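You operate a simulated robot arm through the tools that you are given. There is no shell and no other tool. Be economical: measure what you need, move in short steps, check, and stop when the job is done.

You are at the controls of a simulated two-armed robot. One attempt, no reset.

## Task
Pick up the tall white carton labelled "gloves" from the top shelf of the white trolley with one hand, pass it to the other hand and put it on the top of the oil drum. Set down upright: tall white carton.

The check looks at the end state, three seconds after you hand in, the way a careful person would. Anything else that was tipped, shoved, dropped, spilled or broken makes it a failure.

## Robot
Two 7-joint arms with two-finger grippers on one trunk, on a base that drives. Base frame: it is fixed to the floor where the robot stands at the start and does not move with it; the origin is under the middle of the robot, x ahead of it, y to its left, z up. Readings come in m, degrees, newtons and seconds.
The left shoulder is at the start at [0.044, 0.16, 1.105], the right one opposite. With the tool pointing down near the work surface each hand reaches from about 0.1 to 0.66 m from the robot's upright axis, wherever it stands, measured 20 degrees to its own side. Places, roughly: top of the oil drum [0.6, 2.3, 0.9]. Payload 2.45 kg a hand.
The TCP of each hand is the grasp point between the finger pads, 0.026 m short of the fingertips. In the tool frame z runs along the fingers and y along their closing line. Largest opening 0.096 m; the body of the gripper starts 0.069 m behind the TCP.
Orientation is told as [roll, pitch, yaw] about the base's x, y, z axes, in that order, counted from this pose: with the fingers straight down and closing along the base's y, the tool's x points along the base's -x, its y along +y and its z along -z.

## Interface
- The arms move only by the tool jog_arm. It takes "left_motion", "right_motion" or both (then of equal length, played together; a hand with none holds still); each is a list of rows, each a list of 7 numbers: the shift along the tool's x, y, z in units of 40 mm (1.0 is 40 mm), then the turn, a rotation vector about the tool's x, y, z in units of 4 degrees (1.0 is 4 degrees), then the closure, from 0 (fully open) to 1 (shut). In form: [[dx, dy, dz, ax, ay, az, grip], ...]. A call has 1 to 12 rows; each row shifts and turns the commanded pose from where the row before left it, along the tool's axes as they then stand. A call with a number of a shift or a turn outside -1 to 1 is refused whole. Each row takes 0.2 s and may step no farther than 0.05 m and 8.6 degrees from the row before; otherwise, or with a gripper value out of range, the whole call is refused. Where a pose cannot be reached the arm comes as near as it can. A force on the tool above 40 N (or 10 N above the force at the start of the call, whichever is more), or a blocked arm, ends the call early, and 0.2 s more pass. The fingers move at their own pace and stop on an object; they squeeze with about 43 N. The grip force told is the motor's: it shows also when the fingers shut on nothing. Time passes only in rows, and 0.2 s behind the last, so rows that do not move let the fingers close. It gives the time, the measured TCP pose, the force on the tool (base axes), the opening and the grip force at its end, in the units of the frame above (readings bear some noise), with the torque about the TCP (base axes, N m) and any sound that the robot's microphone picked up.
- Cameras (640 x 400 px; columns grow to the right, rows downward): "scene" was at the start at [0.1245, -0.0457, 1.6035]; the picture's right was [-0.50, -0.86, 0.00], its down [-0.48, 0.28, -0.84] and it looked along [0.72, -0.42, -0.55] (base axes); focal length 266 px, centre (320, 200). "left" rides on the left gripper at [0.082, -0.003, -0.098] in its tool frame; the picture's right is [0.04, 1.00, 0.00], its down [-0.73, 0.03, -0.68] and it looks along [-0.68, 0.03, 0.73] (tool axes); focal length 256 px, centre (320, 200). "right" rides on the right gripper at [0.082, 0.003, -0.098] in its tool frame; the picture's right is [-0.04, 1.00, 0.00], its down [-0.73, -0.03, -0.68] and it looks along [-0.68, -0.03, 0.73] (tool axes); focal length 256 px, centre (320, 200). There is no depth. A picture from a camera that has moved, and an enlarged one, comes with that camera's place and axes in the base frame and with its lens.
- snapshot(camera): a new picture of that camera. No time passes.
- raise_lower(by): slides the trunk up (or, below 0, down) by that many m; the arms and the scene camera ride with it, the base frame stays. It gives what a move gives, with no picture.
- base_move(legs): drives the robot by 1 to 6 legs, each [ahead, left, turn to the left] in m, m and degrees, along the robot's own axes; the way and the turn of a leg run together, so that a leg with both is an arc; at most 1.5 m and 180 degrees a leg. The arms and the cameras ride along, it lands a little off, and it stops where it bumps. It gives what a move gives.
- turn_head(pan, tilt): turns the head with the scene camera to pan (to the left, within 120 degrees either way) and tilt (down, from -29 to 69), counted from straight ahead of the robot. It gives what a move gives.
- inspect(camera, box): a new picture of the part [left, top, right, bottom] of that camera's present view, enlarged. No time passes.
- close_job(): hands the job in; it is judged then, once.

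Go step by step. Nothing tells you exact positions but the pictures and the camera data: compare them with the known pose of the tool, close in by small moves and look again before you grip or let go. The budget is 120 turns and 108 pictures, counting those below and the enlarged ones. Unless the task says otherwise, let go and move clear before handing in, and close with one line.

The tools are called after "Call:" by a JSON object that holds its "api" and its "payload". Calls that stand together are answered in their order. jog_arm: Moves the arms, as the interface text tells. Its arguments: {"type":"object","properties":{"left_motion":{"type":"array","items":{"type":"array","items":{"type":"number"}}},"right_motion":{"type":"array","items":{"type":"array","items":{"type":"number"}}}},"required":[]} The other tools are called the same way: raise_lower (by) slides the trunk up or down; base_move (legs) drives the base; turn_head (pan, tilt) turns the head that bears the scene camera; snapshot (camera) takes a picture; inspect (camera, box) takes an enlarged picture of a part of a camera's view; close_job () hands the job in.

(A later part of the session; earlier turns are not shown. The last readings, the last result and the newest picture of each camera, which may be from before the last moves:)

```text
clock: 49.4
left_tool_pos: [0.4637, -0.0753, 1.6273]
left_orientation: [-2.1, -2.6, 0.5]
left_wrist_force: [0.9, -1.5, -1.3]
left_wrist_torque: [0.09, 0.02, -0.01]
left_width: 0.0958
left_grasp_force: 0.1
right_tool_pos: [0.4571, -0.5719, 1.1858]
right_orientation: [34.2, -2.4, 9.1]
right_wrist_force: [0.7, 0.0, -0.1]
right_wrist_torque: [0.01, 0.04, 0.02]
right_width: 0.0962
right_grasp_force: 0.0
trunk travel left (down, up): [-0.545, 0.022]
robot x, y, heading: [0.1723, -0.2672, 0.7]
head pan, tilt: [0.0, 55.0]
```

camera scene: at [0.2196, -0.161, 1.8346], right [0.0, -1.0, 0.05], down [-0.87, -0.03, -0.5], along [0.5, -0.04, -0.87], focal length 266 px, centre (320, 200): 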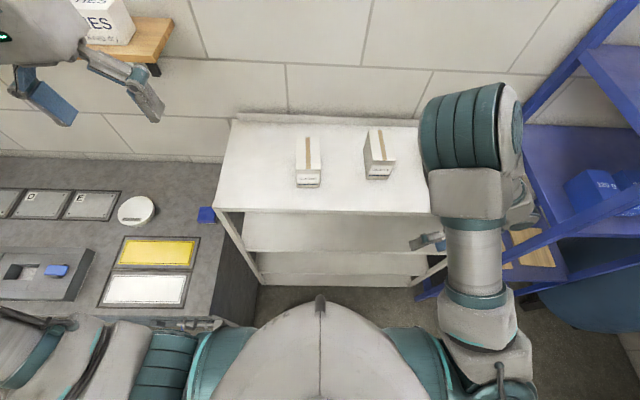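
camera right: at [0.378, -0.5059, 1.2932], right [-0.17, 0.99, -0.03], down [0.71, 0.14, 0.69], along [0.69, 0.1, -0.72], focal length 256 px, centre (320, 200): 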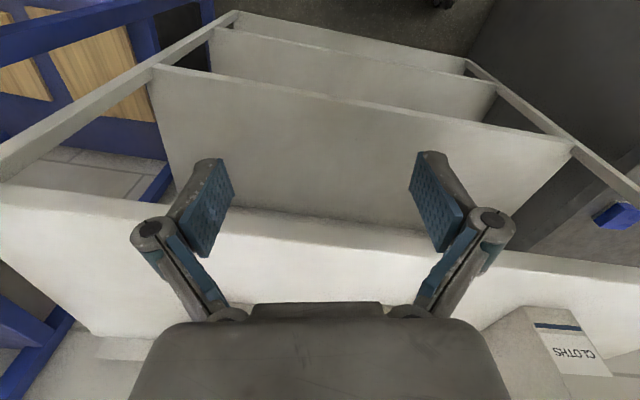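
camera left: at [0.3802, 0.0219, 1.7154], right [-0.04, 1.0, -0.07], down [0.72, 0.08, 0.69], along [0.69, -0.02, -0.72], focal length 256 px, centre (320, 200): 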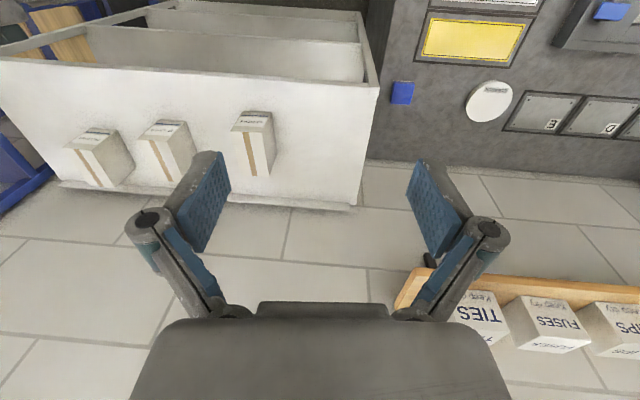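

The rocking keeps going with the trunk this high. I'll back away from the trolley, then lower the trunk to steady the robot before choosing another approach.

Call:
{"api": "base_move", "payload": {"legs": [[-0.3, 0, 0]]}}

Call:
{"api": "raise_lower", "payload": {"by": -0.2}}

Call:
{"api": "turn_head", "payload": {"pan": 0, "tilt": 50}}

Call:
{"api": "turn_head", "payload": {"pan": 0, "tilt": 55}}

Call:
{"api": "snapshot", "payload": {"camera": "scene"}}

```text
clock: 51.8
left_tool_pos: [0.1476, 0.0312, 1.614]
left_orientation: [-6.3, -3.3, -0.4]
left_wrist_force: [0.5, 1.8, 0.5]
left_wrist_torque: [-0.2, 0.06, 0.0]
left_width: 0.0961
left_grasp_force: 0.1
right_tool_pos: [0.1314, -0.4967, 1.2079]
right_orientation: [29.2, -2.0, 8.4]
right_wrist_force: [0.7, -0.5, 0.2]
right_wrist_torque: [0.02, 0.01, 0.07]
right_width: 0.0958
right_grasp_force: 0.0
trunk travel left (down, up): [-0.545, 0.022]
robot x, y, heading: [-0.1309, -0.2601, -0.3]
head pan, tilt: [0.0, 55.0]
stopped in leg 1: the robot was blocked; the commanded pose is now the measured one
```

```text
clock: 52.4
left_tool_pos: [0.1459, -0.1962, 1.6076]
left_orientation: [3.1, -1.1, -1.3]
left_wrist_force: [-0.4, -1.9, -1.1]
left_wrist_torque: [0.17, -0.07, -0.07]
left_width: 0.0957
left_grasp_force: 0.1
right_tool_pos: [0.1257, -0.6699, 1.1408]
right_orientation: [36.4, -2.1, 7.8]
right_wrist_force: [0.6, -0.3, -1.4]
right_wrist_torque: [0.0, 0.0, 0.02]
right_width: 0.0961
right_grasp_force: 0.2
trunk travel left (down, up): [-0.521, 0.046]
robot x, y, heading: [-0.1404, -0.2773, -0.8]
head pan, tilt: [0.0, 55.0]
stopped: the arm was blocked; the commanded pose is now the measured one
```

```text
clock: 53.1
left_tool_pos: [0.1398, 0.0156, 1.5893]
left_orientation: [-4.5, -1.1, -0.5]
left_wrist_force: [0.3, 0.6, 1.3]
left_wrist_torque: [-0.03, 0.04, 0.05]
left_width: 0.0959
left_grasp_force: 0.0
right_tool_pos: [0.1217, -0.5101, 1.1801]
right_orientation: [29.8, -1.1, 8.8]
right_wrist_force: [-0.4, -1.1, 0.6]
right_wrist_torque: [0.09, 0.05, 0.03]
right_width: 0.0959
right_grasp_force: 0.0
trunk travel left (down, up): [-0.521, 0.046]
robot x, y, heading: [-0.1412, -0.2549, -0.5]
head pan, tilt: [0.0, 50.0]
```

```text
clock: 53.8
left_tool_pos: [0.1325, -0.1695, 1.6076]
left_orientation: [2.8, -1.2, -1.3]
left_wrist_force: [-1.0, 2.5, 0.1]
left_wrist_torque: [-0.17, 0.01, -0.04]
left_width: 0.0959
left_grasp_force: 0.0
right_tool_pos: [0.1154, -0.6511, 1.1494]
right_orientation: [35.5, -2.4, 7.5]
right_wrist_force: [-1.4, 0.7, 1.2]
right_wrist_torque: [-0.07, -0.03, -0.06]
right_width: 0.0959
right_grasp_force: 0.1
trunk travel left (down, up): [-0.521, 0.046]
robot x, y, heading: [-0.1408, -0.2757, -0.6]
head pan, tilt: [0.0, 55.0]
```

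```text
84 pictures are left
camera scene: at [-0.0834, -0.4173, 1.8158], right [-0.01, -1.0, -0.08], down [-0.82, 0.06, -0.57], along [0.57, 0.06, -0.82], focal length 266 px, centre (320, 200)
```

scene: 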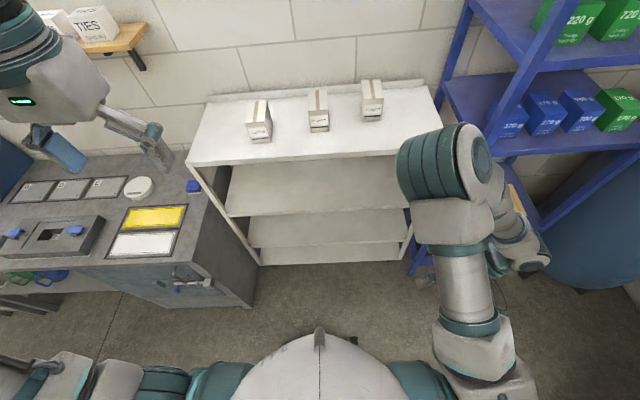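

The rocking is about ±5°, so I'll bring the trunk down now, since we are clear of the trolley.

Call:
{"api": "raise_lower", "payload": {"by": -0.2}}

Call:
{"api": "raise_lower", "payload": {"by": -0.1}}

Call:
{"api": "turn_head", "payload": {"pan": 0, "tilt": 50}}

Call:
{"api": "turn_head", "payload": {"pan": 0, "tilt": 55}}

```text
clock: 54.1
left_tool_pos: [0.1291, 0.071, 1.5698]
left_orientation: [-5.6, -2.4, -1.3]
left_wrist_force: [-0.2, 0.9, 1.3]
left_wrist_torque: [-0.13, -0.05, 0.02]
left_width: 0.0962
left_grasp_force: 0.2
right_tool_pos: [0.1067, -0.4654, 1.1901]
right_orientation: [27.1, -1.7, 7.4]
right_wrist_force: [0.5, -0.2, 1.2]
right_wrist_torque: [-0.05, 0.05, 0.11]
right_width: 0.0958
right_grasp_force: 0.0
trunk travel left (down, up): [-0.519, 0.048]
robot x, y, heading: [-0.1405, -0.2575, -0.3]
head pan, tilt: [0.0, 55.0]
stopped: the arm was blocked; the commanded pose is now the measured one
```

```text
clock: 54.6
left_tool_pos: [0.1335, -0.1884, 1.5754]
left_orientation: [2.0, -0.3, -1.2]
left_wrist_force: [1.2, -3.9, -3.6]
left_wrist_torque: [0.47, -0.02, -0.01]
left_width: 0.0961
left_grasp_force: 0.0
right_tool_pos: [0.1082, -0.6637, 1.1229]
right_orientation: [32.7, -0.9, 11.3]
right_wrist_force: [-2.3, 0.1, -1.4]
right_wrist_torque: [0.03, -0.08, -0.12]
right_width: 0.096
right_grasp_force: 0.0
trunk travel left (down, up): [-0.501, 0.066]
robot x, y, heading: [-0.1401, -0.2783, -0.6]
head pan, tilt: [0.0, 55.0]
stopped: the arm was blocked; the commanded pose is now the measured one
```

```text
clock: 55.3
left_tool_pos: [0.1257, 0.0121, 1.5644]
left_orientation: [-5.3, -0.9, -0.6]
left_wrist_force: [-0.3, 0.4, 2.0]
left_wrist_torque: [-0.02, 0.04, 0.02]
left_width: 0.096
left_grasp_force: 0.0
right_tool_pos: [0.105, -0.5141, 1.1612]
right_orientation: [26.7, -0.5, 11.7]
right_wrist_force: [0.8, -1.0, 1.0]
right_wrist_torque: [0.02, 0.14, 0.09]
right_width: 0.096
right_grasp_force: 0.0
trunk travel left (down, up): [-0.501, 0.066]
robot x, y, heading: [-0.1378, -0.2518, -0.3]
head pan, tilt: [0.0, 50.0]
```

```text
clock: 55.9
left_tool_pos: [0.1165, -0.2307, 1.5846]
left_orientation: [3.8, -1.3, -1.2]
left_wrist_force: [-0.9, -0.2, -2.4]
left_wrist_torque: [0.03, -0.09, -0.06]
left_width: 0.0962
left_grasp_force: 0.1
right_tool_pos: [0.0982, -0.6972, 1.1173]
right_orientation: [34.5, -2.1, 10.5]
right_wrist_force: [-0.8, 0.7, -0.6]
right_wrist_torque: [0.0, -0.08, -0.04]
right_width: 0.0962
right_grasp_force: 0.1
trunk travel left (down, up): [-0.501, 0.066]
robot x, y, heading: [-0.1452, -0.2904, -0.6]
head pan, tilt: [0.0, 55.0]
```

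Each lowering step gets cut short by the rocking, so I'll keep stepping down.

Call:
{"api": "raise_lower", "payload": {"by": -0.3}}

Call:
{"api": "raise_lower", "payload": {"by": -0.3}}

Call:
{"api": "raise_lower", "payload": {"by": -0.3}}

Call:
{"api": "raise_lower", "payload": {"by": -0.3}}

Call:
{"api": "raise_lower", "payload": {"by": -0.3}}

Call:
{"api": "raise_lower", "payload": {"by": -0.3}}

```text
clock: 56.4
left_tool_pos: [0.1075, 0.044, 1.5379]
left_orientation: [-5.3, -2.6, -1.1]
left_wrist_force: [0.0, 6.0, 1.5]
left_wrist_torque: [-0.49, 0.07, -0.01]
left_width: 0.0958
left_grasp_force: 0.1
right_tool_pos: [0.0836, -0.4931, 1.1615]
right_orientation: [30.6, -2.0, 3.6]
right_wrist_force: [-1.7, 2.2, 1.4]
right_wrist_torque: [-0.16, -0.09, -0.03]
right_width: 0.0961
right_grasp_force: 0.1
trunk travel left (down, up): [-0.496, 0.07]
robot x, y, heading: [-0.1504, -0.2592, 0.3]
head pan, tilt: [0.0, 55.0]
stopped: the arm was blocked; the commanded pose is now the measured one
```

```text
clock: 56.9
left_tool_pos: [0.1064, -0.188, 1.5519]
left_orientation: [1.8, -0.3, -0.1]
left_wrist_force: [1.0, -1.8, -1.8]
left_wrist_torque: [0.28, 0.14, -0.01]
left_width: 0.096
left_grasp_force: 0.0
right_tool_pos: [0.0887, -0.6631, 1.1083]
right_orientation: [30.1, -0.7, 14.8]
right_wrist_force: [-0.1, 0.6, -1.3]
right_wrist_torque: [0.04, -0.01, -0.03]
right_width: 0.096
right_grasp_force: 0.0
trunk travel left (down, up): [-0.484, 0.083]
robot x, y, heading: [-0.1484, -0.271, 0.5]
head pan, tilt: [0.0, 55.0]
stopped: the arm was blocked; the commanded pose is now the measured one
```

```text
clock: 57.5
left_tool_pos: [0.0895, 0.0286, 1.502]
left_orientation: [-5.1, -2.7, -1.5]
left_wrist_force: [1.0, 5.7, 2.5]
left_wrist_torque: [-0.58, 0.12, 0.01]
left_width: 0.0961
left_grasp_force: 0.2
right_tool_pos: [0.0773, -0.5111, 1.1338]
right_orientation: [27.1, -2.7, 6.0]
right_wrist_force: [-1.4, 1.4, 1.4]
right_wrist_torque: [-0.17, -0.08, 0.02]
right_width: 0.0961
right_grasp_force: 0.1
trunk travel left (down, up): [-0.469, 0.098]
robot x, y, heading: [-0.1556, -0.2641, 0.8]
head pan, tilt: [0.0, 55.0]
stopped: the arm was blocked; the commanded pose is now the measured one
```

```text
clock: 58.1
left_tool_pos: [0.0888, -0.2034, 1.515]
left_orientation: [3.0, -0.7, -1.2]
left_wrist_force: [0.5, -5.2, -3.2]
left_wrist_torque: [0.42, -0.03, 0.0]
left_width: 0.0957
left_grasp_force: 0.0
right_tool_pos: [0.0735, -0.6696, 1.0793]
right_orientation: [28.6, -1.1, 15.9]
right_wrist_force: [-0.4, -0.3, -1.5]
right_wrist_torque: [0.04, -0.11, -0.09]
right_width: 0.0959
right_grasp_force: 0.1
trunk travel left (down, up): [-0.457, 0.11]
robot x, y, heading: [-0.1545, -0.2796, 1.3]
head pan, tilt: [0.0, 55.0]
stopped: the arm was blocked; the commanded pose is now the measured one
```

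```text
clock: 58.7
left_tool_pos: [0.0712, 0.0235, 1.4687]
left_orientation: [-3.6, -2.5, -1.9]
left_wrist_force: [0.8, 5.6, 3.0]
left_wrist_torque: [-0.48, 0.14, 0.02]
left_width: 0.0961
left_grasp_force: 0.0
right_tool_pos: [0.0718, -0.5266, 1.1114]
right_orientation: [23.5, -2.8, 9.0]
right_wrist_force: [-1.8, 0.7, 0.2]
right_wrist_torque: [-0.12, -0.12, 0.06]
right_width: 0.0962
right_grasp_force: 0.1
trunk travel left (down, up): [-0.443, 0.123]
robot x, y, heading: [-0.153, -0.2616, 0.7]
head pan, tilt: [0.0, 55.0]
stopped: the arm was blocked; the commanded pose is now the measured one
```

```text
clock: 59.2
left_tool_pos: [0.0705, -0.2191, 1.4823]
left_orientation: [5.2, -1.1, -1.7]
left_wrist_force: [0.2, -2.7, -3.2]
left_wrist_torque: [0.25, -0.05, -0.02]
left_width: 0.0959
left_grasp_force: 0.0
right_tool_pos: [0.0616, -0.6822, 1.052]
right_orientation: [27.6, -1.8, 16.6]
right_wrist_force: [-3.2, -0.6, -1.5]
right_wrist_torque: [0.07, -0.25, -0.18]
right_width: 0.0957
right_grasp_force: 0.0
trunk travel left (down, up): [-0.432, 0.135]
robot x, y, heading: [-0.1518, -0.28, 1.1]
head pan, tilt: [0.0, 55.0]
stopped: the arm was blocked; the commanded pose is now the measured one
```

I'll try holding everything still for a few seconds, since that calmed it earlier.

Call:
{"api": "jog_arm", "payload": {"right_motion": [[0, 0, 0, 0, 0, 0, 0], [0, 0, 0, 0, 0, 0, 0], [0, 0, 0, 0, 0, 0, 0], [0, 0, 0, 0, 0, 0, 0], [0, 0, 0, 0, 0, 0, 0], [0, 0, 0, 0, 0, 0, 0], [0, 0, 0, 0, 0, 0, 0], [0, 0, 0, 0, 0, 0, 0], [0, 0, 0, 0, 0, 0, 0], [0, 0, 0, 0, 0, 0, 0], [0, 0, 0, 0, 0, 0, 0], [0, 0, 0, 0, 0, 0, 0]]}}

Call:
{"api": "jog_arm", "payload": {"right_motion": [[0, 0, 0, 0, 0, 0, 0], [0, 0, 0, 0, 0, 0, 0], [0, 0, 0, 0, 0, 0, 0], [0, 0, 0, 0, 0, 0, 0], [0, 0, 0, 0, 0, 0, 0], [0, 0, 0, 0, 0, 0, 0], [0, 0, 0, 0, 0, 0, 0], [0, 0, 0, 0, 0, 0, 0], [0, 0, 0, 0, 0, 0, 0], [0, 0, 0, 0, 0, 0, 0], [0, 0, 0, 0, 0, 0, 0], [0, 0, 0, 0, 0, 0, 0]]}}

Call:
{"api": "snapshot", "payload": {"camera": "scene"}}

```text
clock: 59.8
left_tool_pos: [0.0512, 0.0277, 1.4524]
left_orientation: [-1.6, -1.9, -2.5]
left_wrist_force: [1.3, 1.1, 1.5]
left_wrist_torque: [-0.14, 0.1, -0.01]
left_width: 0.096
left_grasp_force: 0.0
right_tool_pos: [0.0639, -0.5255, 1.1069]
right_orientation: [19.9, -2.7, 13.7]
right_wrist_force: [-1.3, 2.3, 0.5]
right_wrist_torque: [-0.24, -0.16, -0.01]
right_width: 0.0958
right_grasp_force: 0.1
trunk travel left (down, up): [-0.432, 0.135]
robot x, y, heading: [-0.1498, -0.2617, 1.2]
head pan, tilt: [0.0, 55.0]
stopped in row 2 (left hand): the arm was blocked; the commanded pose is now the measured one
```

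```text
clock: 60.3
left_tool_pos: [0.0573, -0.2257, 1.4773]
left_orientation: [6.2, -1.1, -2.3]
left_wrist_force: [0.1, -1.6, -2.7]
left_wrist_torque: [0.21, -0.07, -0.03]
left_width: 0.0958
left_grasp_force: 0.0
right_tool_pos: [0.0595, -0.691, 1.0556]
right_orientation: [25.3, -2.7, 19.7]
right_wrist_force: [-1.0, -0.2, -0.2]
right_wrist_torque: [0.06, -0.13, -0.11]
right_width: 0.0962
right_grasp_force: 0.1
trunk travel left (down, up): [-0.432, 0.135]
robot x, y, heading: [-0.1517, -0.2763, 0.9]
head pan, tilt: [0.0, 55.0]
stopped in row 2 (right hand): the arm was blocked; the commanded pose is now the measured one
```

```text
83 pictures are left
camera scene: at [-0.0812, -0.3331, 1.7286], right [0.02, -1.0, -0.03], down [-0.82, 0.0, -0.57], along [0.57, 0.04, -0.82], focal length 266 px, centre (320, 200)
```

scene: 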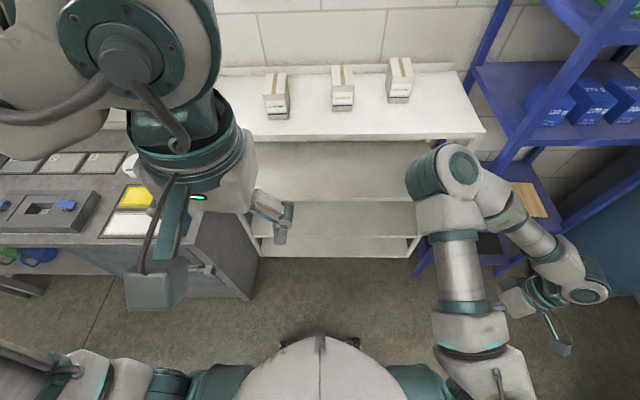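

I'll let time pass with long head turns, which leave the arms in joint hold, and watch whether it decays.

Call:
{"api": "turn_head", "payload": {"pan": 100, "tilt": 30}}

Call:
{"api": "snapshot", "payload": {"camera": "scene"}}

Call:
{"api": "turn_head", "payload": {"pan": -60, "tilt": 45}}

Call:
{"api": "snapshot", "payload": {"camera": "scene"}}

Call:
{"api": "turn_head", "payload": {"pan": 60, "tilt": 60}}

Call:
{"api": "snapshot", "payload": {"camera": "scene"}}

```text
clock: 62.1
left_tool_pos: [0.0556, -0.0183, 1.4644]
left_orientation: [-2.1, -1.6, -1.6]
left_wrist_force: [0.9, -0.3, 2.3]
left_wrist_torque: [0.02, 0.11, 0.01]
left_width: 0.0959
left_grasp_force: 0.0
right_tool_pos: [0.062, -0.535, 1.0984]
right_orientation: [18.7, -0.4, 20.9]
right_wrist_force: [0.8, -0.6, -1.0]
right_wrist_torque: [0.09, 0.1, 0.06]
right_width: 0.0961
right_grasp_force: 0.1
trunk travel left (down, up): [-0.432, 0.135]
robot x, y, heading: [-0.1486, -0.251, 0.9]
head pan, tilt: [100.0, 30.0]
```

```text
82 pictures are left
camera scene: at [-0.1772, -0.0329, 1.7545], right [0.98, 0.19, -0.02], down [0.09, -0.56, -0.83], along [-0.17, 0.81, -0.56], focal length 266 px, centre (320, 200)
```

scene: 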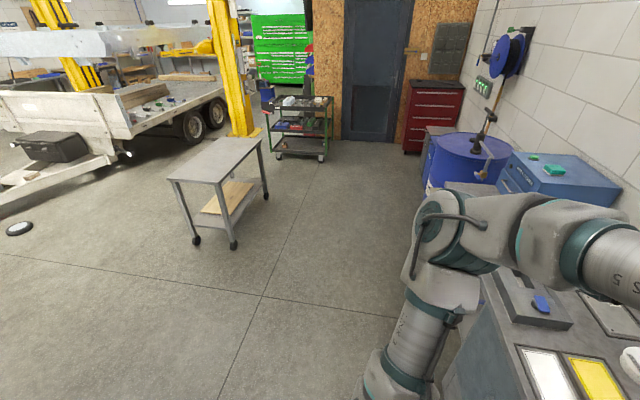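

```text
clock: 64.6
left_tool_pos: [0.0788, -0.1483, 1.4785]
left_orientation: [0.5, -1.1, 0.5]
left_wrist_force: [-0.6, 1.0, 1.3]
left_wrist_torque: [-0.08, 0.01, -0.02]
left_width: 0.0958
left_grasp_force: 0.2
right_tool_pos: [0.1072, -0.6348, 1.0754]
right_orientation: [21.5, -0.9, 26.2]
right_wrist_force: [1.4, 3.0, 1.2]
right_wrist_torque: [-0.16, 0.1, 0.07]
right_width: 0.0958
right_grasp_force: 0.1
trunk travel left (down, up): [-0.432, 0.135]
robot x, y, heading: [-0.1247, -0.2755, 3.2]
head pan, tilt: [-60.0, 45.0]
```

```text
81 pictures are left
camera scene: at [-0.0742, -0.294, 1.7458], right [-0.84, -0.55, 0.03], down [-0.4, 0.57, -0.72], along [0.38, -0.61, -0.69], focal length 266 px, centre (320, 200)
```

scene: 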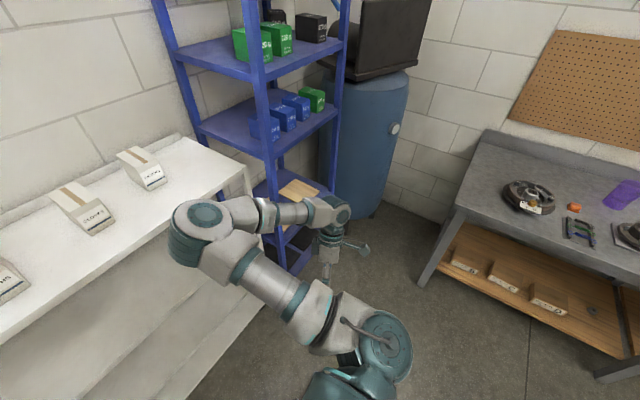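

```text
clock: 66.6
left_tool_pos: [0.0281, 0.0216, 1.4605]
left_orientation: [-3.0, -2.5, 0.9]
left_wrist_force: [-0.2, -2.1, 2.3]
left_wrist_torque: [0.17, 0.01, 0.05]
left_width: 0.0961
left_grasp_force: 0.0
right_tool_pos: [0.0621, -0.5001, 1.1031]
right_orientation: [17.6, -1.0, 23.2]
right_wrist_force: [0.6, -1.7, -1.1]
right_wrist_torque: [0.18, 0.06, 0.06]
right_width: 0.0957
right_grasp_force: 0.0
trunk travel left (down, up): [-0.432, 0.135]
robot x, y, heading: [-0.1497, -0.2399, 3.4]
head pan, tilt: [60.0, 60.0]
```

```text
80 pictures are left
camera scene: at [-0.1657, -0.0565, 1.7129], right [0.9, -0.44, 0.05], down [-0.37, -0.81, -0.45], along [0.24, 0.38, -0.89], focal length 266 px, centre (320, 200)
```

scene: 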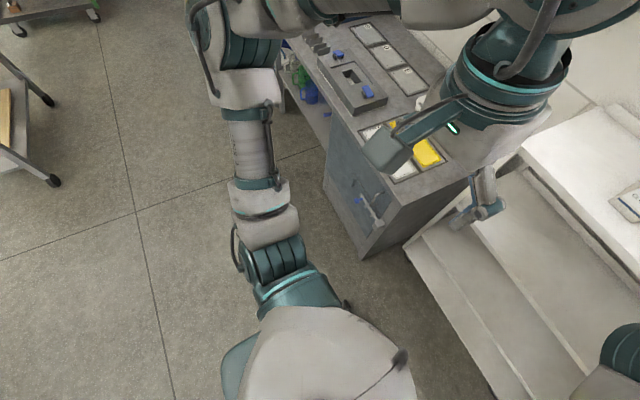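

The sway isn't damping on its own. I'll check whether a null base command settles the drive.

Call:
{"api": "base_move", "payload": {"legs": [[0, 0, 0], [0, 0, 0], [0, 0, 0], [0, 0, 0], [0, 0, 0], [0, 0, 0]]}}

Call:
{"api": "turn_head", "payload": {"pan": 60, "tilt": 61}}

Call:
{"api": "turn_head", "payload": {"pan": 60, "tilt": 60}}

Call:
{"api": "turn_head", "payload": {"pan": 60, "tilt": 61}}

Call:
{"api": "turn_head", "payload": {"pan": 60, "tilt": 60}}

```text
clock: 67.4
left_tool_pos: [0.0205, -0.2656, 1.4853]
left_orientation: [6.8, -3.5, 10.1]
left_wrist_force: [0.5, -2.4, 0.8]
left_wrist_torque: [0.28, 0.0, -0.01]
left_width: 0.0961
left_grasp_force: 0.1
right_tool_pos: [0.1499, -0.7039, 1.0551]
right_orientation: [22.7, -5.9, 37.2]
right_wrist_force: [0.1, -3.6, 0.1]
right_wrist_torque: [0.22, -0.04, -0.09]
right_width: 0.0961
right_grasp_force: 0.1
trunk travel left (down, up): [-0.432, 0.135]
robot x, y, heading: [-0.1181, -0.2993, 13.3]
head pan, tilt: [60.0, 60.0]
stopped in leg 1: the robot was blocked; the commanded pose is now the measured one
```

```text
clock: 68.0
left_tool_pos: [0.1222, -0.109, 1.4867]
left_orientation: [-4.2, -0.6, 15.0]
left_wrist_force: [1.1, 3.9, 2.9]
left_wrist_torque: [-0.36, 0.01, -0.01]
left_width: 0.096
left_grasp_force: 0.1
right_tool_pos: [0.2612, -0.5825, 1.0716]
right_orientation: [20.8, -0.6, 43.6]
right_wrist_force: [0.6, 0.3, 2.2]
right_wrist_torque: [-0.08, -0.04, 0.05]
right_width: 0.096
right_grasp_force: 0.1
trunk travel left (down, up): [-0.432, 0.135]
robot x, y, heading: [-0.0407, -0.2746, 15.7]
head pan, tilt: [60.0, 61.0]
```

```text
clock: 68.6
left_tool_pos: [-0.0066, -0.2755, 1.4863]
left_orientation: [8.2, -3.8, 12.2]
left_wrist_force: [0.6, -3.8, 1.3]
left_wrist_torque: [0.41, 0.05, 0.0]
left_width: 0.0959
left_grasp_force: 0.1
right_tool_pos: [0.1367, -0.7059, 1.0557]
right_orientation: [23.3, -6.5, 37.5]
right_wrist_force: [-0.7, -3.1, 0.4]
right_wrist_torque: [0.31, -0.08, -0.11]
right_width: 0.0961
right_grasp_force: 0.1
trunk travel left (down, up): [-0.432, 0.135]
robot x, y, heading: [-0.1426, -0.2983, 15.5]
head pan, tilt: [60.0, 60.0]
```

```text
clock: 69.2
left_tool_pos: [0.1408, -0.0637, 1.5003]
left_orientation: [-9.3, 0.2, 17.8]
left_wrist_force: [1.4, 4.6, 2.9]
left_wrist_torque: [-0.42, 0.26, 0.0]
left_width: 0.096
left_grasp_force: 0.1
right_tool_pos: [0.2883, -0.5416, 1.0789]
right_orientation: [20.6, 0.9, 46.7]
right_wrist_force: [-0.1, 1.4, 1.9]
right_wrist_torque: [-0.23, 0.0, 0.13]
right_width: 0.096
right_grasp_force: 0.1
trunk travel left (down, up): [-0.432, 0.135]
robot x, y, heading: [-0.0299, -0.2749, 17.6]
head pan, tilt: [60.0, 61.0]
```

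```text
clock: 69.8
left_tool_pos: [-0.004, -0.3473, 1.4935]
left_orientation: [9.1, -5.2, 10.5]
left_wrist_force: [-1.0, -4.8, -1.7]
left_wrist_torque: [0.54, -0.02, -0.04]
left_width: 0.0963
left_grasp_force: 0.1
right_tool_pos: [0.1456, -0.7648, 1.0451]
right_orientation: [23.2, -8.5, 39.8]
right_wrist_force: [0.2, -0.9, 0.2]
right_wrist_torque: [0.03, 0.03, -0.05]
right_width: 0.096
right_grasp_force: 0.2
trunk travel left (down, up): [-0.432, 0.135]
robot x, y, heading: [-0.1115, -0.3111, 14.2]
head pan, tilt: [60.0, 60.0]
```

The motion has grown, and the left hand has drifted in close to the head, so its arm may be pushing on the body. I'll move the left hand forward and down, and the right hand forward, away from the body.

Call:
{"api": "jog_arm", "payload": {"left_motion": [[-1, 0, 0.5, 0, 0, 0, 0], [-1, 0, 0.5, 0, 0, 0, 0], [-1, 0, 0.5, 0, 0, 0, 0], [-1, 0, 0.5, 0, 0, 0, 0], [-1, 0, 0.5, 0, 0, 0, 0]]}}

Call:
{"api": "turn_head", "payload": {"pan": 10, "tilt": 55}}

Call:
{"api": "snapshot", "payload": {"camera": "scene"}}

```text
clock: 70.2
left_tool_pos: [-0.0551, -0.0515, 1.4169]
left_orientation: [5.8, 0.0, 14.4]
left_wrist_force: [-1.1, 3.9, 0.1]
left_wrist_torque: [-0.43, -0.07, 0.06]
left_width: 0.0955
left_grasp_force: 0.0
right_tool_pos: [0.1288, -0.5451, 1.0831]
right_orientation: [16.1, -2.9, 40.3]
right_wrist_force: [2.5, 2.7, 1.9]
right_wrist_torque: [-0.37, 0.13, 0.19]
right_width: 0.0957
right_grasp_force: 0.0
trunk travel left (down, up): [-0.432, 0.135]
robot x, y, heading: [-0.2004, -0.3201, 20.7]
head pan, tilt: [60.0, 60.0]
stopped in row 1 (left hand): the arm was blocked; the commanded pose is now the measured one
```

```text
clock: 71.3
left_tool_pos: [-0.0893, -0.15, 1.4327]
left_orientation: [12.3, -1.0, 16.1]
left_wrist_force: [1.7, -3.5, 1.6]
left_wrist_torque: [0.31, 0.22, 0.03]
left_width: 0.0959
left_grasp_force: 0.0
right_tool_pos: [0.1242, -0.6079, 1.0719]
right_orientation: [19.4, -6.3, 40.6]
right_wrist_force: [0.7, -2.6, -0.3]
right_wrist_torque: [0.2, 0.06, -0.02]
right_width: 0.096
right_grasp_force: 0.0
trunk travel left (down, up): [-0.432, 0.135]
robot x, y, heading: [-0.215, -0.3286, 24.0]
head pan, tilt: [10.0, 55.0]
```

```text
79 pictures are left
camera scene: at [-0.1485, -0.3985, 1.7318], right [0.55, -0.83, -0.06], down [-0.69, -0.42, -0.59], along [0.47, 0.37, -0.8], focal length 266 px, centre (320, 200)
```

scene: 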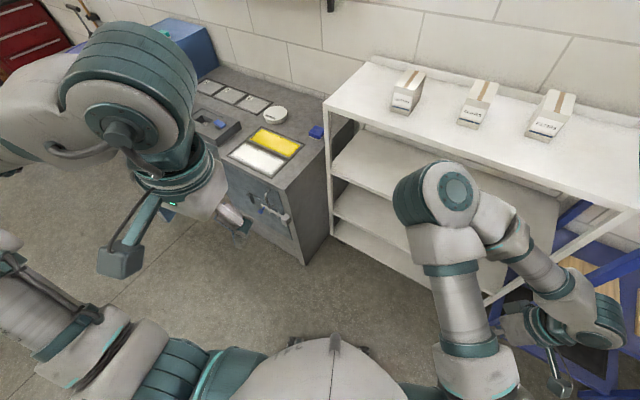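

All clear of furniture here. The lower the trunk, the calmer the robot was, so I'll keep stepping it down.

Call:
{"api": "raise_lower", "payload": {"by": -0.3}}

Call:
{"api": "raise_lower", "payload": {"by": -0.3}}

Call:
{"api": "raise_lower", "payload": {"by": -0.3}}

Call:
{"api": "raise_lower", "payload": {"by": -0.3}}

Call:
{"api": "raise_lower", "payload": {"by": -0.3}}

Call:
{"api": "raise_lower", "payload": {"by": -0.3}}

Call:
{"api": "raise_lower", "payload": {"by": -0.3}}

Call:
{"api": "raise_lower", "payload": {"by": -0.3}}

```text
clock: 71.7
left_tool_pos: [-0.1149, 0.0711, 1.4067]
left_orientation: [-0.5, -0.7, 19.0]
left_wrist_force: [4.4, -0.2, 0.3]
left_wrist_torque: [-0.02, 0.35, 0.03]
left_width: 0.0961
left_grasp_force: 0.0
right_tool_pos: [0.1031, -0.427, 1.1015]
right_orientation: [12.4, -0.9, 45.6]
right_wrist_force: [-1.3, 5.7, -1.3]
right_wrist_torque: [-0.57, -0.09, 0.15]
right_width: 0.096
right_grasp_force: 0.0
trunk travel left (down, up): [-0.43, 0.137]
robot x, y, heading: [-0.211, -0.2866, 23.6]
head pan, tilt: [10.0, 55.0]
stopped: the arm was blocked; the commanded pose is now the measured one
```

```text
clock: 72.1
left_tool_pos: [-0.0387, -0.1482, 1.4434]
left_orientation: [3.6, -1.9, 24.5]
left_wrist_force: [2.3, 1.0, -1.0]
left_wrist_torque: [-0.04, 0.32, -0.01]
left_width: 0.0959
left_grasp_force: 0.0
right_tool_pos: [0.1998, -0.5827, 1.0522]
right_orientation: [16.6, -3.8, 55.6]
right_wrist_force: [-2.3, -2.4, 0.1]
right_wrist_torque: [0.2, -0.21, -0.12]
right_width: 0.096
right_grasp_force: 0.2
trunk travel left (down, up): [-0.426, 0.141]
robot x, y, heading: [-0.1762, -0.2897, 26.5]
head pan, tilt: [10.0, 55.0]
stopped: the arm was blocked; the commanded pose is now the measured one
```

```text
clock: 72.7
left_tool_pos: [-0.1531, 0.0319, 1.3923]
left_orientation: [0.2, -2.7, 21.6]
left_wrist_force: [0.0, 4.3, 2.0]
left_wrist_torque: [-0.35, -0.05, 0.02]
left_width: 0.096
left_grasp_force: 0.0
right_tool_pos: [0.1305, -0.4682, 1.089]
right_orientation: [10.1, -3.4, 50.0]
right_wrist_force: [-0.4, 2.0, -0.3]
right_wrist_torque: [-0.24, -0.11, 0.05]
right_width: 0.0961
right_grasp_force: 0.1
trunk travel left (down, up): [-0.41, 0.157]
robot x, y, heading: [-0.1928, -0.2848, 26.3]
head pan, tilt: [10.0, 55.0]
stopped: the arm was blocked; the commanded pose is now the measured one
```

```text
clock: 73.2
left_tool_pos: [-0.0441, -0.1864, 1.4071]
left_orientation: [7.7, -2.4, 23.0]
left_wrist_force: [0.1, -0.2, -2.0]
left_wrist_torque: [0.18, 0.02, -0.02]
left_width: 0.096
left_grasp_force: 0.1
right_tool_pos: [0.2057, -0.6122, 1.0207]
right_orientation: [15.9, -5.3, 56.2]
right_wrist_force: [-1.8, -2.3, -0.8]
right_wrist_torque: [0.13, -0.15, -0.12]
right_width: 0.0958
right_grasp_force: 0.0
trunk travel left (down, up): [-0.4, 0.166]
robot x, y, heading: [-0.1801, -0.2971, 26.6]
head pan, tilt: [10.0, 55.0]
stopped: the arm was blocked; the commanded pose is now the measured one
```

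```text
clock: 73.8
left_tool_pos: [-0.1619, 0.0252, 1.3649]
left_orientation: [0.2, -3.3, 22.1]
left_wrist_force: [-0.1, 1.3, 2.2]
left_wrist_torque: [-0.17, 0.05, 0.04]
left_width: 0.096
left_grasp_force: 0.0
right_tool_pos: [0.1377, -0.4715, 1.0755]
right_orientation: [7.4, -2.8, 54.4]
right_wrist_force: [-0.6, 3.6, 0.7]
right_wrist_torque: [-0.33, -0.02, 0.05]
right_width: 0.096
right_grasp_force: 0.0
trunk travel left (down, up): [-0.389, 0.177]
robot x, y, heading: [-0.1895, -0.2792, 26.6]
head pan, tilt: [10.0, 55.0]
stopped: the arm was blocked; the commanded pose is now the measured one
```

```text
clock: 74.3
left_tool_pos: [-0.0537, -0.1929, 1.3825]
left_orientation: [8.5, -2.8, 23.2]
left_wrist_force: [0.7, -1.4, -1.6]
left_wrist_torque: [0.15, 0.04, -0.02]
left_width: 0.0961
left_grasp_force: 0.0
right_tool_pos: [0.211, -0.6195, 1.0023]
right_orientation: [14.2, -5.9, 58.8]
right_wrist_force: [-0.9, -1.5, 0.2]
right_wrist_torque: [0.12, -0.11, -0.08]
right_width: 0.0958
right_grasp_force: 0.1
trunk travel left (down, up): [-0.38, 0.186]
robot x, y, heading: [-0.1804, -0.2984, 26.7]
head pan, tilt: [10.0, 55.0]
stopped: the arm was blocked; the commanded pose is now the measured one
```

```text
clock: 74.9
left_tool_pos: [-0.1694, 0.0229, 1.3413]
left_orientation: [0.9, -3.8, 22.7]
left_wrist_force: [-0.1, 1.2, 1.7]
left_wrist_torque: [-0.14, 0.02, 0.06]
left_width: 0.0959
left_grasp_force: 0.0
right_tool_pos: [0.1385, -0.4705, 1.0587]
right_orientation: [5.5, -2.2, 58.0]
right_wrist_force: [-0.7, 3.9, 0.3]
right_wrist_torque: [-0.39, -0.09, 0.03]
right_width: 0.096
right_grasp_force: 0.0
trunk travel left (down, up): [-0.37, 0.197]
robot x, y, heading: [-0.1863, -0.2794, 26.3]
head pan, tilt: [10.0, 55.0]
stopped: the arm was blocked; the commanded pose is now the measured one
```

```text
clock: 75.4
left_tool_pos: [-0.0605, -0.1977, 1.3582]
left_orientation: [9.3, -3.5, 23.4]
left_wrist_force: [-0.3, -1.0, -1.9]
left_wrist_torque: [0.13, -0.07, -0.04]
left_width: 0.096
left_grasp_force: 0.0
right_tool_pos: [0.2144, -0.6228, 0.9843]
right_orientation: [12.7, -6.3, 61.3]
right_wrist_force: [-0.7, -1.1, 0.3]
right_wrist_torque: [0.12, -0.12, -0.07]
right_width: 0.096
right_grasp_force: 0.0
trunk travel left (down, up): [-0.361, 0.206]
robot x, y, heading: [-0.1767, -0.2978, 26.4]
head pan, tilt: [10.0, 55.0]
stopped: the arm was blocked; the commanded pose is now the measured one
```

Folded postures of both arms may be causing internal contact. I'll open both arms forward, away from the body.

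Call:
{"api": "jog_arm", "payload": {"left_motion": [[-0.8, 0, 0, 0, 0, 0, 0], [-0.8, 0, 0, 0, 0, 0, 0], [-0.8, 0, 0, 0, 0, 0, 0], [-0.8, 0, 0, 0, 0, 0, 0]], "right_motion": [[-0.7, -0.4, 0, 0, 0, 0, 0], [-0.7, -0.4, 0, 0, 0, 0, 0], [-0.7, -0.4, 0, 0, 0, 0, 0], [-0.7, -0.4, 0, 0, 0, 0, 0]]}}

Call:
{"api": "jog_arm", "payload": {"left_motion": [[-0.8, 0, 0, 0, 0, 0, 0], [-0.8, 0, 0, 0, 0, 0, 0], [-0.8, 0, 0, 0, 0, 0, 0], [-0.8, 0, 0, 0, 0, 0, 0]], "right_motion": [[-0.7, -0.4, 0, 0, 0, 0, 0], [-0.7, -0.4, 0, 0, 0, 0, 0], [-0.7, -0.4, 0, 0, 0, 0, 0], [-0.7, -0.4, 0, 0, 0, 0, 0]]}}

Call:
{"api": "jog_arm", "payload": {"left_motion": [[-0.8, 0, 0, 0, 0, 0, 0], [-0.8, 0, 0, 0, 0, 0, 0], [-0.8, 0, 0, 0, 0, 0, 0], [-0.8, 0, 0, 0, 0, 0, 0]], "right_motion": [[-0.7, -0.4, 0, 0, 0, 0, 0], [-0.7, -0.4, 0, 0, 0, 0, 0], [-0.7, -0.4, 0, 0, 0, 0, 0], [-0.7, -0.4, 0, 0, 0, 0, 0]]}}

Call:
{"api": "snapshot", "payload": {"camera": "scene"}}

```text
clock: 75.9
left_tool_pos: [-0.1375, 0.0364, 1.3322]
left_orientation: [0.3, -4.3, 23.5]
left_wrist_force: [-0.5, 1.3, 2.4]
left_wrist_torque: [-0.1, 0.04, 0.02]
left_width: 0.0956
left_grasp_force: 0.1
right_tool_pos: [0.1543, -0.4584, 1.0451]
right_orientation: [5.5, -3.1, 53.7]
right_wrist_force: [0.6, 2.9, 0.7]
right_wrist_torque: [-0.36, 0.06, 0.06]
right_width: 0.096
right_grasp_force: 0.0
trunk travel left (down, up): [-0.361, 0.206]
robot x, y, heading: [-0.1852, -0.2768, 26.4]
head pan, tilt: [10.0, 55.0]
stopped in row 2 (left hand): the arm was blocked; the commanded pose is now the measured one
```

```text
clock: 76.4
left_tool_pos: [0.0121, -0.1698, 1.357]
left_orientation: [10.2, -3.9, 23.3]
left_wrist_force: [-0.2, -1.0, -1.1]
left_wrist_torque: [0.13, -0.02, -0.05]
left_width: 0.0961
left_grasp_force: 0.1
right_tool_pos: [0.2795, -0.6064, 0.9808]
right_orientation: [13.0, -6.6, 56.2]
right_wrist_force: [-0.6, -0.2, -1.1]
right_wrist_torque: [0.1, -0.11, -0.09]
right_width: 0.0957
right_grasp_force: 0.1
trunk travel left (down, up): [-0.361, 0.206]
robot x, y, heading: [-0.1777, -0.2994, 25.9]
head pan, tilt: [10.0, 55.0]
stopped in row 2 (right hand): the arm was blocked; the commanded pose is now the measured one
```

```text
clock: 76.9
left_tool_pos: [-0.0648, 0.0638, 1.3348]
left_orientation: [1.4, -4.7, 23.1]
left_wrist_force: [0.4, 1.2, 2.7]
left_wrist_torque: [-0.19, 0.01, 0.03]
left_width: 0.096
left_grasp_force: 0.1
right_tool_pos: [0.2238, -0.4335, 1.0462]
right_orientation: [5.5, -3.7, 52.8]
right_wrist_force: [0.6, 1.9, 2.0]
right_wrist_torque: [-0.3, 0.01, 0.07]
right_width: 0.096
right_grasp_force: 0.1
trunk travel left (down, up): [-0.361, 0.206]
robot x, y, heading: [-0.1803, -0.2753, 25.6]
head pan, tilt: [10.0, 55.0]
stopped in row 2 (left hand): the arm was blocked; the commanded pose is now the measured one
```

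```text
78 pictures are left
camera scene: at [-0.152, -0.1509, 1.6561], right [0.59, -0.81, 0.05], down [-0.65, -0.51, -0.56], along [0.48, 0.3, -0.82], focal length 266 px, centre (320, 200)
```

scene: 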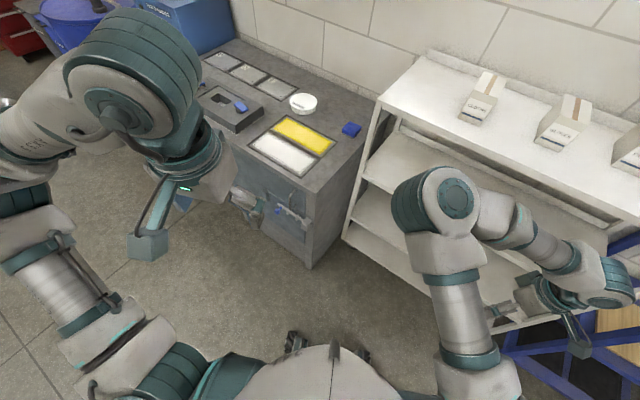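

Each aborted call seems to pump the oscillation at half its period. I'll let it ring down using only long head sweeps, which don't abort.

Call:
{"api": "turn_head", "payload": {"pan": -115, "tilt": 40}}

Call:
{"api": "turn_head", "payload": {"pan": 115, "tilt": 40}}

Call:
{"api": "turn_head", "payload": {"pan": -115, "tilt": 40}}

Call:
{"api": "turn_head", "payload": {"pan": 115, "tilt": 40}}

Call:
{"api": "turn_head", "payload": {"pan": -115, "tilt": 40}}

Call:
{"api": "turn_head", "payload": {"pan": 30, "tilt": 45}}

```text
clock: 79.0
left_tool_pos: [-0.057, 0.0584, 1.3352]
left_orientation: [1.9, -4.2, 23.0]
left_wrist_force: [0.9, 0.6, -0.1]
left_wrist_torque: [-0.05, 0.09, 0.05]
left_width: 0.096
left_grasp_force: 0.1
right_tool_pos: [0.229, -0.4262, 1.0455]
right_orientation: [4.9, -2.8, 55.8]
right_wrist_force: [1.4, 6.6, 1.4]
right_wrist_torque: [-0.63, 0.14, 0.11]
right_width: 0.0957
right_grasp_force: 0.2
trunk travel left (down, up): [-0.361, 0.206]
robot x, y, heading: [-0.1838, -0.2662, 25.4]
head pan, tilt: [-115.0, 40.0]
```

```text
clock: 82.2
left_tool_pos: [0.0068, -0.0826, 1.3544]
left_orientation: [7.6, -4.4, 22.3]
left_wrist_force: [-0.2, -0.8, -0.6]
left_wrist_torque: [0.12, -0.01, 0.0]
left_width: 0.0961
left_grasp_force: 0.0
right_tool_pos: [0.2814, -0.5397, 1.0121]
right_orientation: [9.8, -5.6, 54.5]
right_wrist_force: [-0.1, -0.7, 0.0]
right_wrist_torque: [0.06, -0.1, -0.07]
right_width: 0.096
right_grasp_force: 0.0
trunk travel left (down, up): [-0.361, 0.206]
robot x, y, heading: [-0.166, -0.298, 25.6]
head pan, tilt: [115.0, 40.0]
```

```text
clock: 85.5
left_tool_pos: [-0.0444, 0.026, 1.3421]
left_orientation: [3.3, -4.5, 22.8]
left_wrist_force: [-0.4, 0.6, 0.5]
left_wrist_torque: [-0.13, 0.03, 0.0]
left_width: 0.096
left_grasp_force: 0.0
right_tool_pos: [0.2387, -0.4607, 1.0358]
right_orientation: [7.0, -4.2, 53.3]
right_wrist_force: [0.3, 1.9, 0.6]
right_wrist_torque: [-0.2, 0.04, 0.05]
right_width: 0.0961
right_grasp_force: 0.0
trunk travel left (down, up): [-0.361, 0.206]
robot x, y, heading: [-0.1796, -0.2766, 25.7]
head pan, tilt: [-115.0, 40.0]
```

```text
clock: 88.8
left_tool_pos: [0.0051, -0.074, 1.3526]
left_orientation: [7.3, -4.2, 22.1]
left_wrist_force: [-0.3, 0.1, -1.1]
left_wrist_torque: [0.08, -0.03, 0.0]
left_width: 0.0961
left_grasp_force: 0.1
right_tool_pos: [0.2794, -0.5325, 1.0109]
right_orientation: [9.8, -5.4, 54.4]
right_wrist_force: [-0.6, -0.7, 0.0]
right_wrist_torque: [0.09, -0.06, -0.05]
right_width: 0.096
right_grasp_force: 0.0
trunk travel left (down, up): [-0.361, 0.206]
robot x, y, heading: [-0.1688, -0.293, 25.8]
head pan, tilt: [115.0, 40.0]
```

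```text
clock: 92.1
left_tool_pos: [-0.0446, 0.0285, 1.3401]
left_orientation: [3.2, -4.5, 22.9]
left_wrist_force: [-0.6, 1.8, 0.5]
left_wrist_torque: [-0.13, -0.03, 0.0]
left_width: 0.0961
left_grasp_force: 0.1
right_tool_pos: [0.239, -0.4508, 1.0386]
right_orientation: [6.0, -3.4, 55.3]
right_wrist_force: [0.3, 2.9, 0.0]
right_wrist_torque: [-0.22, -0.05, 0.04]
right_width: 0.0959
right_grasp_force: 0.0
trunk travel left (down, up): [-0.361, 0.206]
robot x, y, heading: [-0.1761, -0.2759, 25.6]
head pan, tilt: [-115.0, 40.0]
```

```text
clock: 94.4
left_tool_pos: [0.0059, -0.0745, 1.3521]
left_orientation: [7.4, -4.3, 22.2]
left_wrist_force: [0.1, -0.2, 0.4]
left_wrist_torque: [0.04, 0.04, -0.01]
left_width: 0.0962
left_grasp_force: 0.0
right_tool_pos: [0.2797, -0.5333, 1.0118]
right_orientation: [9.7, -5.4, 54.5]
right_wrist_force: [0.1, -0.4, 1.3]
right_wrist_torque: [0.04, -0.02, 0.02]
right_width: 0.0962
right_grasp_force: 0.1
trunk travel left (down, up): [-0.361, 0.206]
robot x, y, heading: [-0.1694, -0.2925, 26.1]
head pan, tilt: [30.0, 45.0]
```

It seems to be settling. I'll check the tilt from the camera axes.

Call:
{"api": "turn_head", "payload": {"pan": 0, "tilt": 50}}

Call:
{"api": "snapshot", "payload": {"camera": "scene"}}

Call:
{"api": "turn_head", "payload": {"pan": -30, "tilt": 50}}

Call:
{"api": "turn_head", "payload": {"pan": 0, "tilt": 50}}

```text
clock: 95.3
left_tool_pos: [0.0058, -0.0745, 1.3529]
left_orientation: [7.2, -4.3, 22.2]
left_wrist_force: [0.6, -2.7, -1.9]
left_wrist_torque: [0.27, 0.08, 0.01]
left_width: 0.0959
left_grasp_force: 0.0
right_tool_pos: [0.2787, -0.5347, 1.0108]
right_orientation: [9.7, -5.6, 54.2]
right_wrist_force: [1.8, 1.0, -0.6]
right_wrist_torque: [-0.14, 0.14, 0.04]
right_width: 0.096
right_grasp_force: 0.1
trunk travel left (down, up): [-0.361, 0.206]
robot x, y, heading: [-0.171, -0.2951, 25.7]
head pan, tilt: [0.0, 50.0]
```

```text
77 pictures are left
camera scene: at [-0.0671, -0.3123, 1.6643], right [0.43, -0.9, -0.04], down [-0.7, -0.31, -0.64], along [0.56, 0.3, -0.77], focal length 266 px, centre (320, 200)
```

scene: 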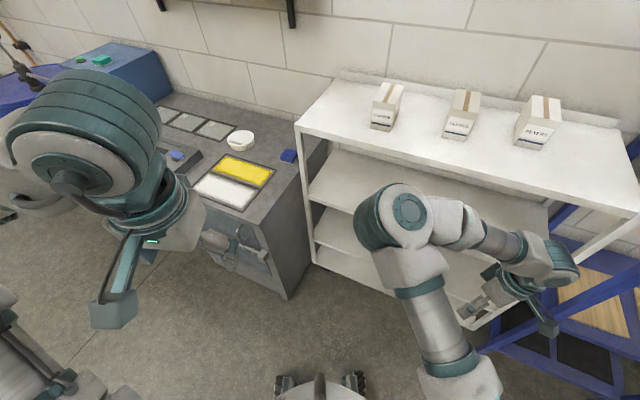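

```text
clock: 96.3
left_tool_pos: [0.003, -0.0719, 1.3519]
left_orientation: [7.2, -4.3, 22.1]
left_wrist_force: [0.1, -1.2, -0.6]
left_wrist_torque: [0.16, 0.04, 0.01]
left_width: 0.0958
left_grasp_force: 0.1
right_tool_pos: [0.2766, -0.5347, 1.0104]
right_orientation: [10.1, -5.7, 53.3]
right_wrist_force: [-0.1, -3.4, -0.7]
right_wrist_torque: [0.34, -0.07, -0.03]
right_width: 0.0961
right_grasp_force: 0.1
trunk travel left (down, up): [-0.361, 0.206]
robot x, y, heading: [-0.1698, -0.2916, 25.7]
head pan, tilt: [-30.0, 50.0]
```

```text
clock: 97.2
left_tool_pos: [0.0019, -0.0668, 1.352]
left_orientation: [7.0, -4.2, 22.2]
left_wrist_force: [0.2, -0.4, -0.4]
left_wrist_torque: [0.02, -0.01, -0.01]
left_width: 0.0957
left_grasp_force: 0.0
right_tool_pos: [0.2747, -0.5335, 1.0113]
right_orientation: [10.4, -5.7, 52.6]
right_wrist_force: [0.1, -2.7, -1.6]
right_wrist_torque: [0.25, -0.07, -0.07]
right_width: 0.0957
right_grasp_force: 0.1
trunk travel left (down, up): [-0.361, 0.206]
robot x, y, heading: [-0.1716, -0.2908, 25.7]
head pan, tilt: [0.0, 50.0]
```

The robot is now steady, and all three cartons are still in place. I'll lower the trunk gently in small steps.

Call:
{"api": "raise_lower", "payload": {"by": -0.04}}

Call:
{"api": "turn_head", "payload": {"pan": -30, "tilt": 50}}

Call:
{"api": "raise_lower", "payload": {"by": -0.04}}

Call:
{"api": "turn_head", "payload": {"pan": 30, "tilt": 50}}

```text
clock: 98.1
left_tool_pos: [0.0039, -0.0752, 1.3122]
left_orientation: [7.3, -4.4, 22.1]
left_wrist_force: [-0.2, 0.4, -0.4]
left_wrist_torque: [0.01, -0.03, 0.01]
left_width: 0.0958
left_grasp_force: 0.1
right_tool_pos: [0.2792, -0.5326, 0.9714]
right_orientation: [9.7, -5.6, 54.5]
right_wrist_force: [-0.8, -0.8, -0.5]
right_wrist_torque: [0.04, -0.07, 0.01]
right_width: 0.0962
right_grasp_force: 0.1
trunk travel left (down, up): [-0.321, 0.246]
robot x, y, heading: [-0.1685, -0.2934, 25.6]
head pan, tilt: [0.0, 50.0]
```

```text
clock: 99.0
left_tool_pos: [0.0056, -0.0727, 1.3121]
left_orientation: [7.3, -4.2, 22.2]
left_wrist_force: [1.3, -2.1, -0.3]
left_wrist_torque: [0.15, 0.09, 0.0]
left_width: 0.0958
left_grasp_force: 0.1
right_tool_pos: [0.2787, -0.5317, 0.9719]
right_orientation: [9.8, -5.5, 54.4]
right_wrist_force: [-0.4, -2.1, 0.4]
right_wrist_torque: [0.22, -0.07, -0.03]
right_width: 0.0959
right_grasp_force: 0.0
trunk travel left (down, up): [-0.321, 0.246]
robot x, y, heading: [-0.1709, -0.2917, 25.5]
head pan, tilt: [-30.0, 50.0]
```

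```text
clock: 99.8
left_tool_pos: [0.0035, -0.0739, 1.2729]
left_orientation: [7.2, -4.3, 22.1]
left_wrist_force: [-0.3, -0.8, -1.4]
left_wrist_torque: [0.15, 0.01, -0.02]
left_width: 0.0959
left_grasp_force: 0.1
right_tool_pos: [0.2776, -0.532, 0.9325]
right_orientation: [9.7, -5.6, 54.4]
right_wrist_force: [0.4, -1.5, 1.1]
right_wrist_torque: [0.12, -0.03, -0.04]
right_width: 0.0958
right_grasp_force: 0.1
trunk travel left (down, up): [-0.281, 0.286]
robot x, y, heading: [-0.1716, -0.2926, 25.6]
head pan, tilt: [-30.0, 50.0]
```

```text
clock: 101.1
left_tool_pos: [-0.0412, 0.0199, 1.2616]
left_orientation: [3.3, -4.5, 22.8]
left_wrist_force: [-0.5, 0.5, 0.2]
left_wrist_torque: [-0.08, 0.01, 0.03]
left_width: 0.0962
left_grasp_force: 0.1
right_tool_pos: [0.2416, -0.4615, 0.9561]
right_orientation: [6.7, -3.9, 54.2]
right_wrist_force: [0.2, 1.5, 0.5]
right_wrist_torque: [-0.22, -0.01, 0.07]
right_width: 0.0959
right_grasp_force: 0.1
trunk travel left (down, up): [-0.281, 0.286]
robot x, y, heading: [-0.1803, -0.2797, 25.7]
head pan, tilt: [30.0, 50.0]
```

I see it now: the robot rocks between two resting leans a few degrees apart, and it flips when the load shifts from side to side. Keeping the load biased to one side and moving gently should hold it. I'll turn back to heading 0.

Call:
{"api": "base_move", "payload": {"legs": [[0, 0, -12], [0, 0, -13.5]]}}

Call:
{"api": "turn_head", "payload": {"pan": 0, "tilt": 50}}

Call:
{"api": "snapshot", "payload": {"camera": "scene"}}

```text
clock: 103.1
left_tool_pos: [0.0824, -0.0752, 1.2596]
left_orientation: [3.4, -4.1, -2.8]
left_wrist_force: [1.6, 0.9, 0.0]
left_wrist_torque: [-0.05, 0.11, 0.0]
left_width: 0.0961
left_grasp_force: 0.1
right_tool_pos: [0.1299, -0.6256, 0.9536]
right_orientation: [6.6, -3.7, 29.6]
right_wrist_force: [-1.7, -1.1, -0.7]
right_wrist_torque: [0.08, -0.13, -0.02]
right_width: 0.0958
right_grasp_force: 0.1
trunk travel left (down, up): [-0.281, 0.286]
robot x, y, heading: [-0.1706, -0.2787, 0.4]
head pan, tilt: [30.0, 50.0]
```

```text
clock: 104.1
left_tool_pos: [0.0746, -0.1153, 1.2683]
left_orientation: [5.2, -4.3, -2.7]
left_wrist_force: [-0.6, 0.0, 0.0]
left_wrist_torque: [-0.02, -0.02, 0.0]
left_width: 0.0962
left_grasp_force: 0.1
right_tool_pos: [0.1243, -0.6551, 0.9464]
right_orientation: [7.9, -4.8, 29.8]
right_wrist_force: [0.0, -0.8, 0.0]
right_wrist_torque: [-0.01, 0.04, 0.04]
right_width: 0.0959
right_grasp_force: 0.0
trunk travel left (down, up): [-0.281, 0.286]
robot x, y, heading: [-0.1741, -0.2798, 0.3]
head pan, tilt: [0.0, 50.0]
```

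```text
76 pictures are left
camera scene: at [-0.0543, -0.2369, 1.5842], right [0.0, -1.0, 0.02], down [-0.77, -0.02, -0.64], along [0.64, -0.02, -0.77], focal length 266 px, centre (320, 200)
```

scene: 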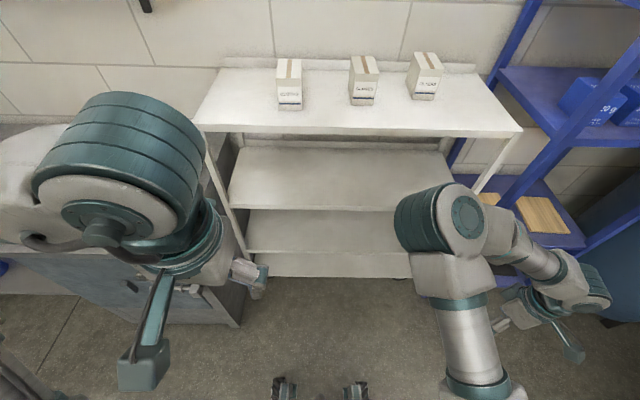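

All calm, heading 0, cartons standing. I'll bring the right hand back to yaw 0 and level, and probe inward motion gently here in open space.

Call:
{"api": "jog_arm", "payload": {"right_motion": [[0, 0, 0, 0, 0, 1, 0], [0, 0, 0, 0, 0, 1, 0], [0, 0, 0, 0, 0, 1, 0], [0, 0, 0, 0, 0, 1, 0], [0, 0, 0, 0, 0, 1, 0], [0, 0, 0, 0, 0, 1, 0], [0, 0, 0, 0, 0, 1, 0], [0, 0, 0, 0.5, 0, 0, 0], [0, 0, 0, 0.5, 0, 0, 0], [0, 0, 0, 0.5, 0, 0, 0], [0, 0, 0, 0.5, 0, 0, 0]]}}

Call:
{"api": "jog_arm", "payload": {"right_motion": [[-0.5, 0, 0, 0, 0, 0, 0], [-0.5, 0, 0, 0, 0, 0, 0], [-0.5, 0, 0, 0, 0, 0, 0], [-0.5, 0, 0, 0, 0, 0, 0], [-0.5, 0, 0, 0, 0, 0, 0], [-0.5, 0, 0, 0, 0, 0, 0], [0, 0.5, 0, 0, 0, 0, 0], [0, 0.5, 0, 0, 0, 0, 0], [0, 0.5, 0, 0, 0, 0, 0], [0, 0.5, 0, 0, 0, 0, 0], [0, 0.5, 0, 0, 0, 0, 0]]}}

Call:
{"api": "snapshot", "payload": {"camera": "scene"}}

```text
clock: 106.7
left_tool_pos: [0.0728, -0.0752, 1.2664]
left_orientation: [3.8, -4.5, -2.5]
left_wrist_force: [0.2, 0.7, 0.4]
left_wrist_torque: [0.0, 0.05, 0.01]
left_width: 0.0959
left_grasp_force: 0.0
right_tool_pos: [0.1211, -0.6247, 0.953]
right_orientation: [0.7, -0.7, 1.3]
right_wrist_force: [0.6, 0.4, 0.7]
right_wrist_torque: [0.0, 0.04, 0.03]
right_width: 0.0959
right_grasp_force: 0.1
trunk travel left (down, up): [-0.281, 0.286]
robot x, y, heading: [-0.1787, -0.2659, -0.2]
head pan, tilt: [0.0, 50.0]
stopped in row 11 (right hand): the arm was blocked; the commanded pose is now the measured one
```

```text
clock: 109.1
left_tool_pos: [0.071, -0.0758, 1.2664]
left_orientation: [4.1, -4.5, -2.6]
left_wrist_force: [1.0, 0.6, 0.0]
left_wrist_torque: [-0.03, 0.06, 0.0]
left_width: 0.0962
left_grasp_force: 0.0
right_tool_pos: [0.2406, -0.5498, 0.9561]
right_orientation: [1.0, -0.7, 1.3]
right_wrist_force: [0.0, 0.2, 0.2]
right_wrist_torque: [-0.04, 0.02, 0.0]
right_width: 0.0959
right_grasp_force: 0.0
right hand out of reach, approached as far as the arm can: row 10, 11
trunk travel left (down, up): [-0.281, 0.286]
robot x, y, heading: [-0.1776, -0.2617, 0.2]
head pan, tilt: [0.0, 50.0]
```

```text
75 pictures are left
camera scene: at [-0.0555, -0.2543, 1.585], right [0.0, -1.0, 0.0], down [-0.77, 0.0, -0.64], along [0.64, 0.0, -0.77], focal length 266 px, centre (320, 200)
```

scene: 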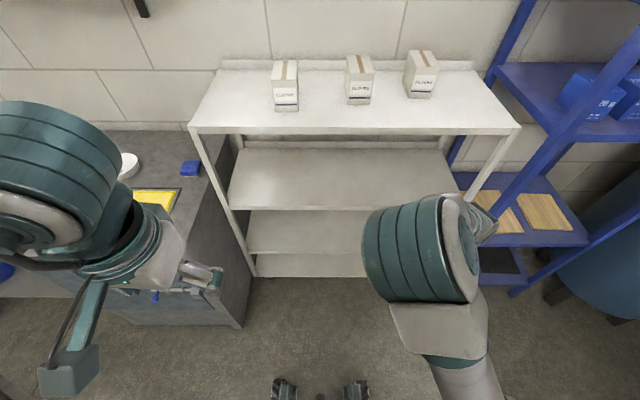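

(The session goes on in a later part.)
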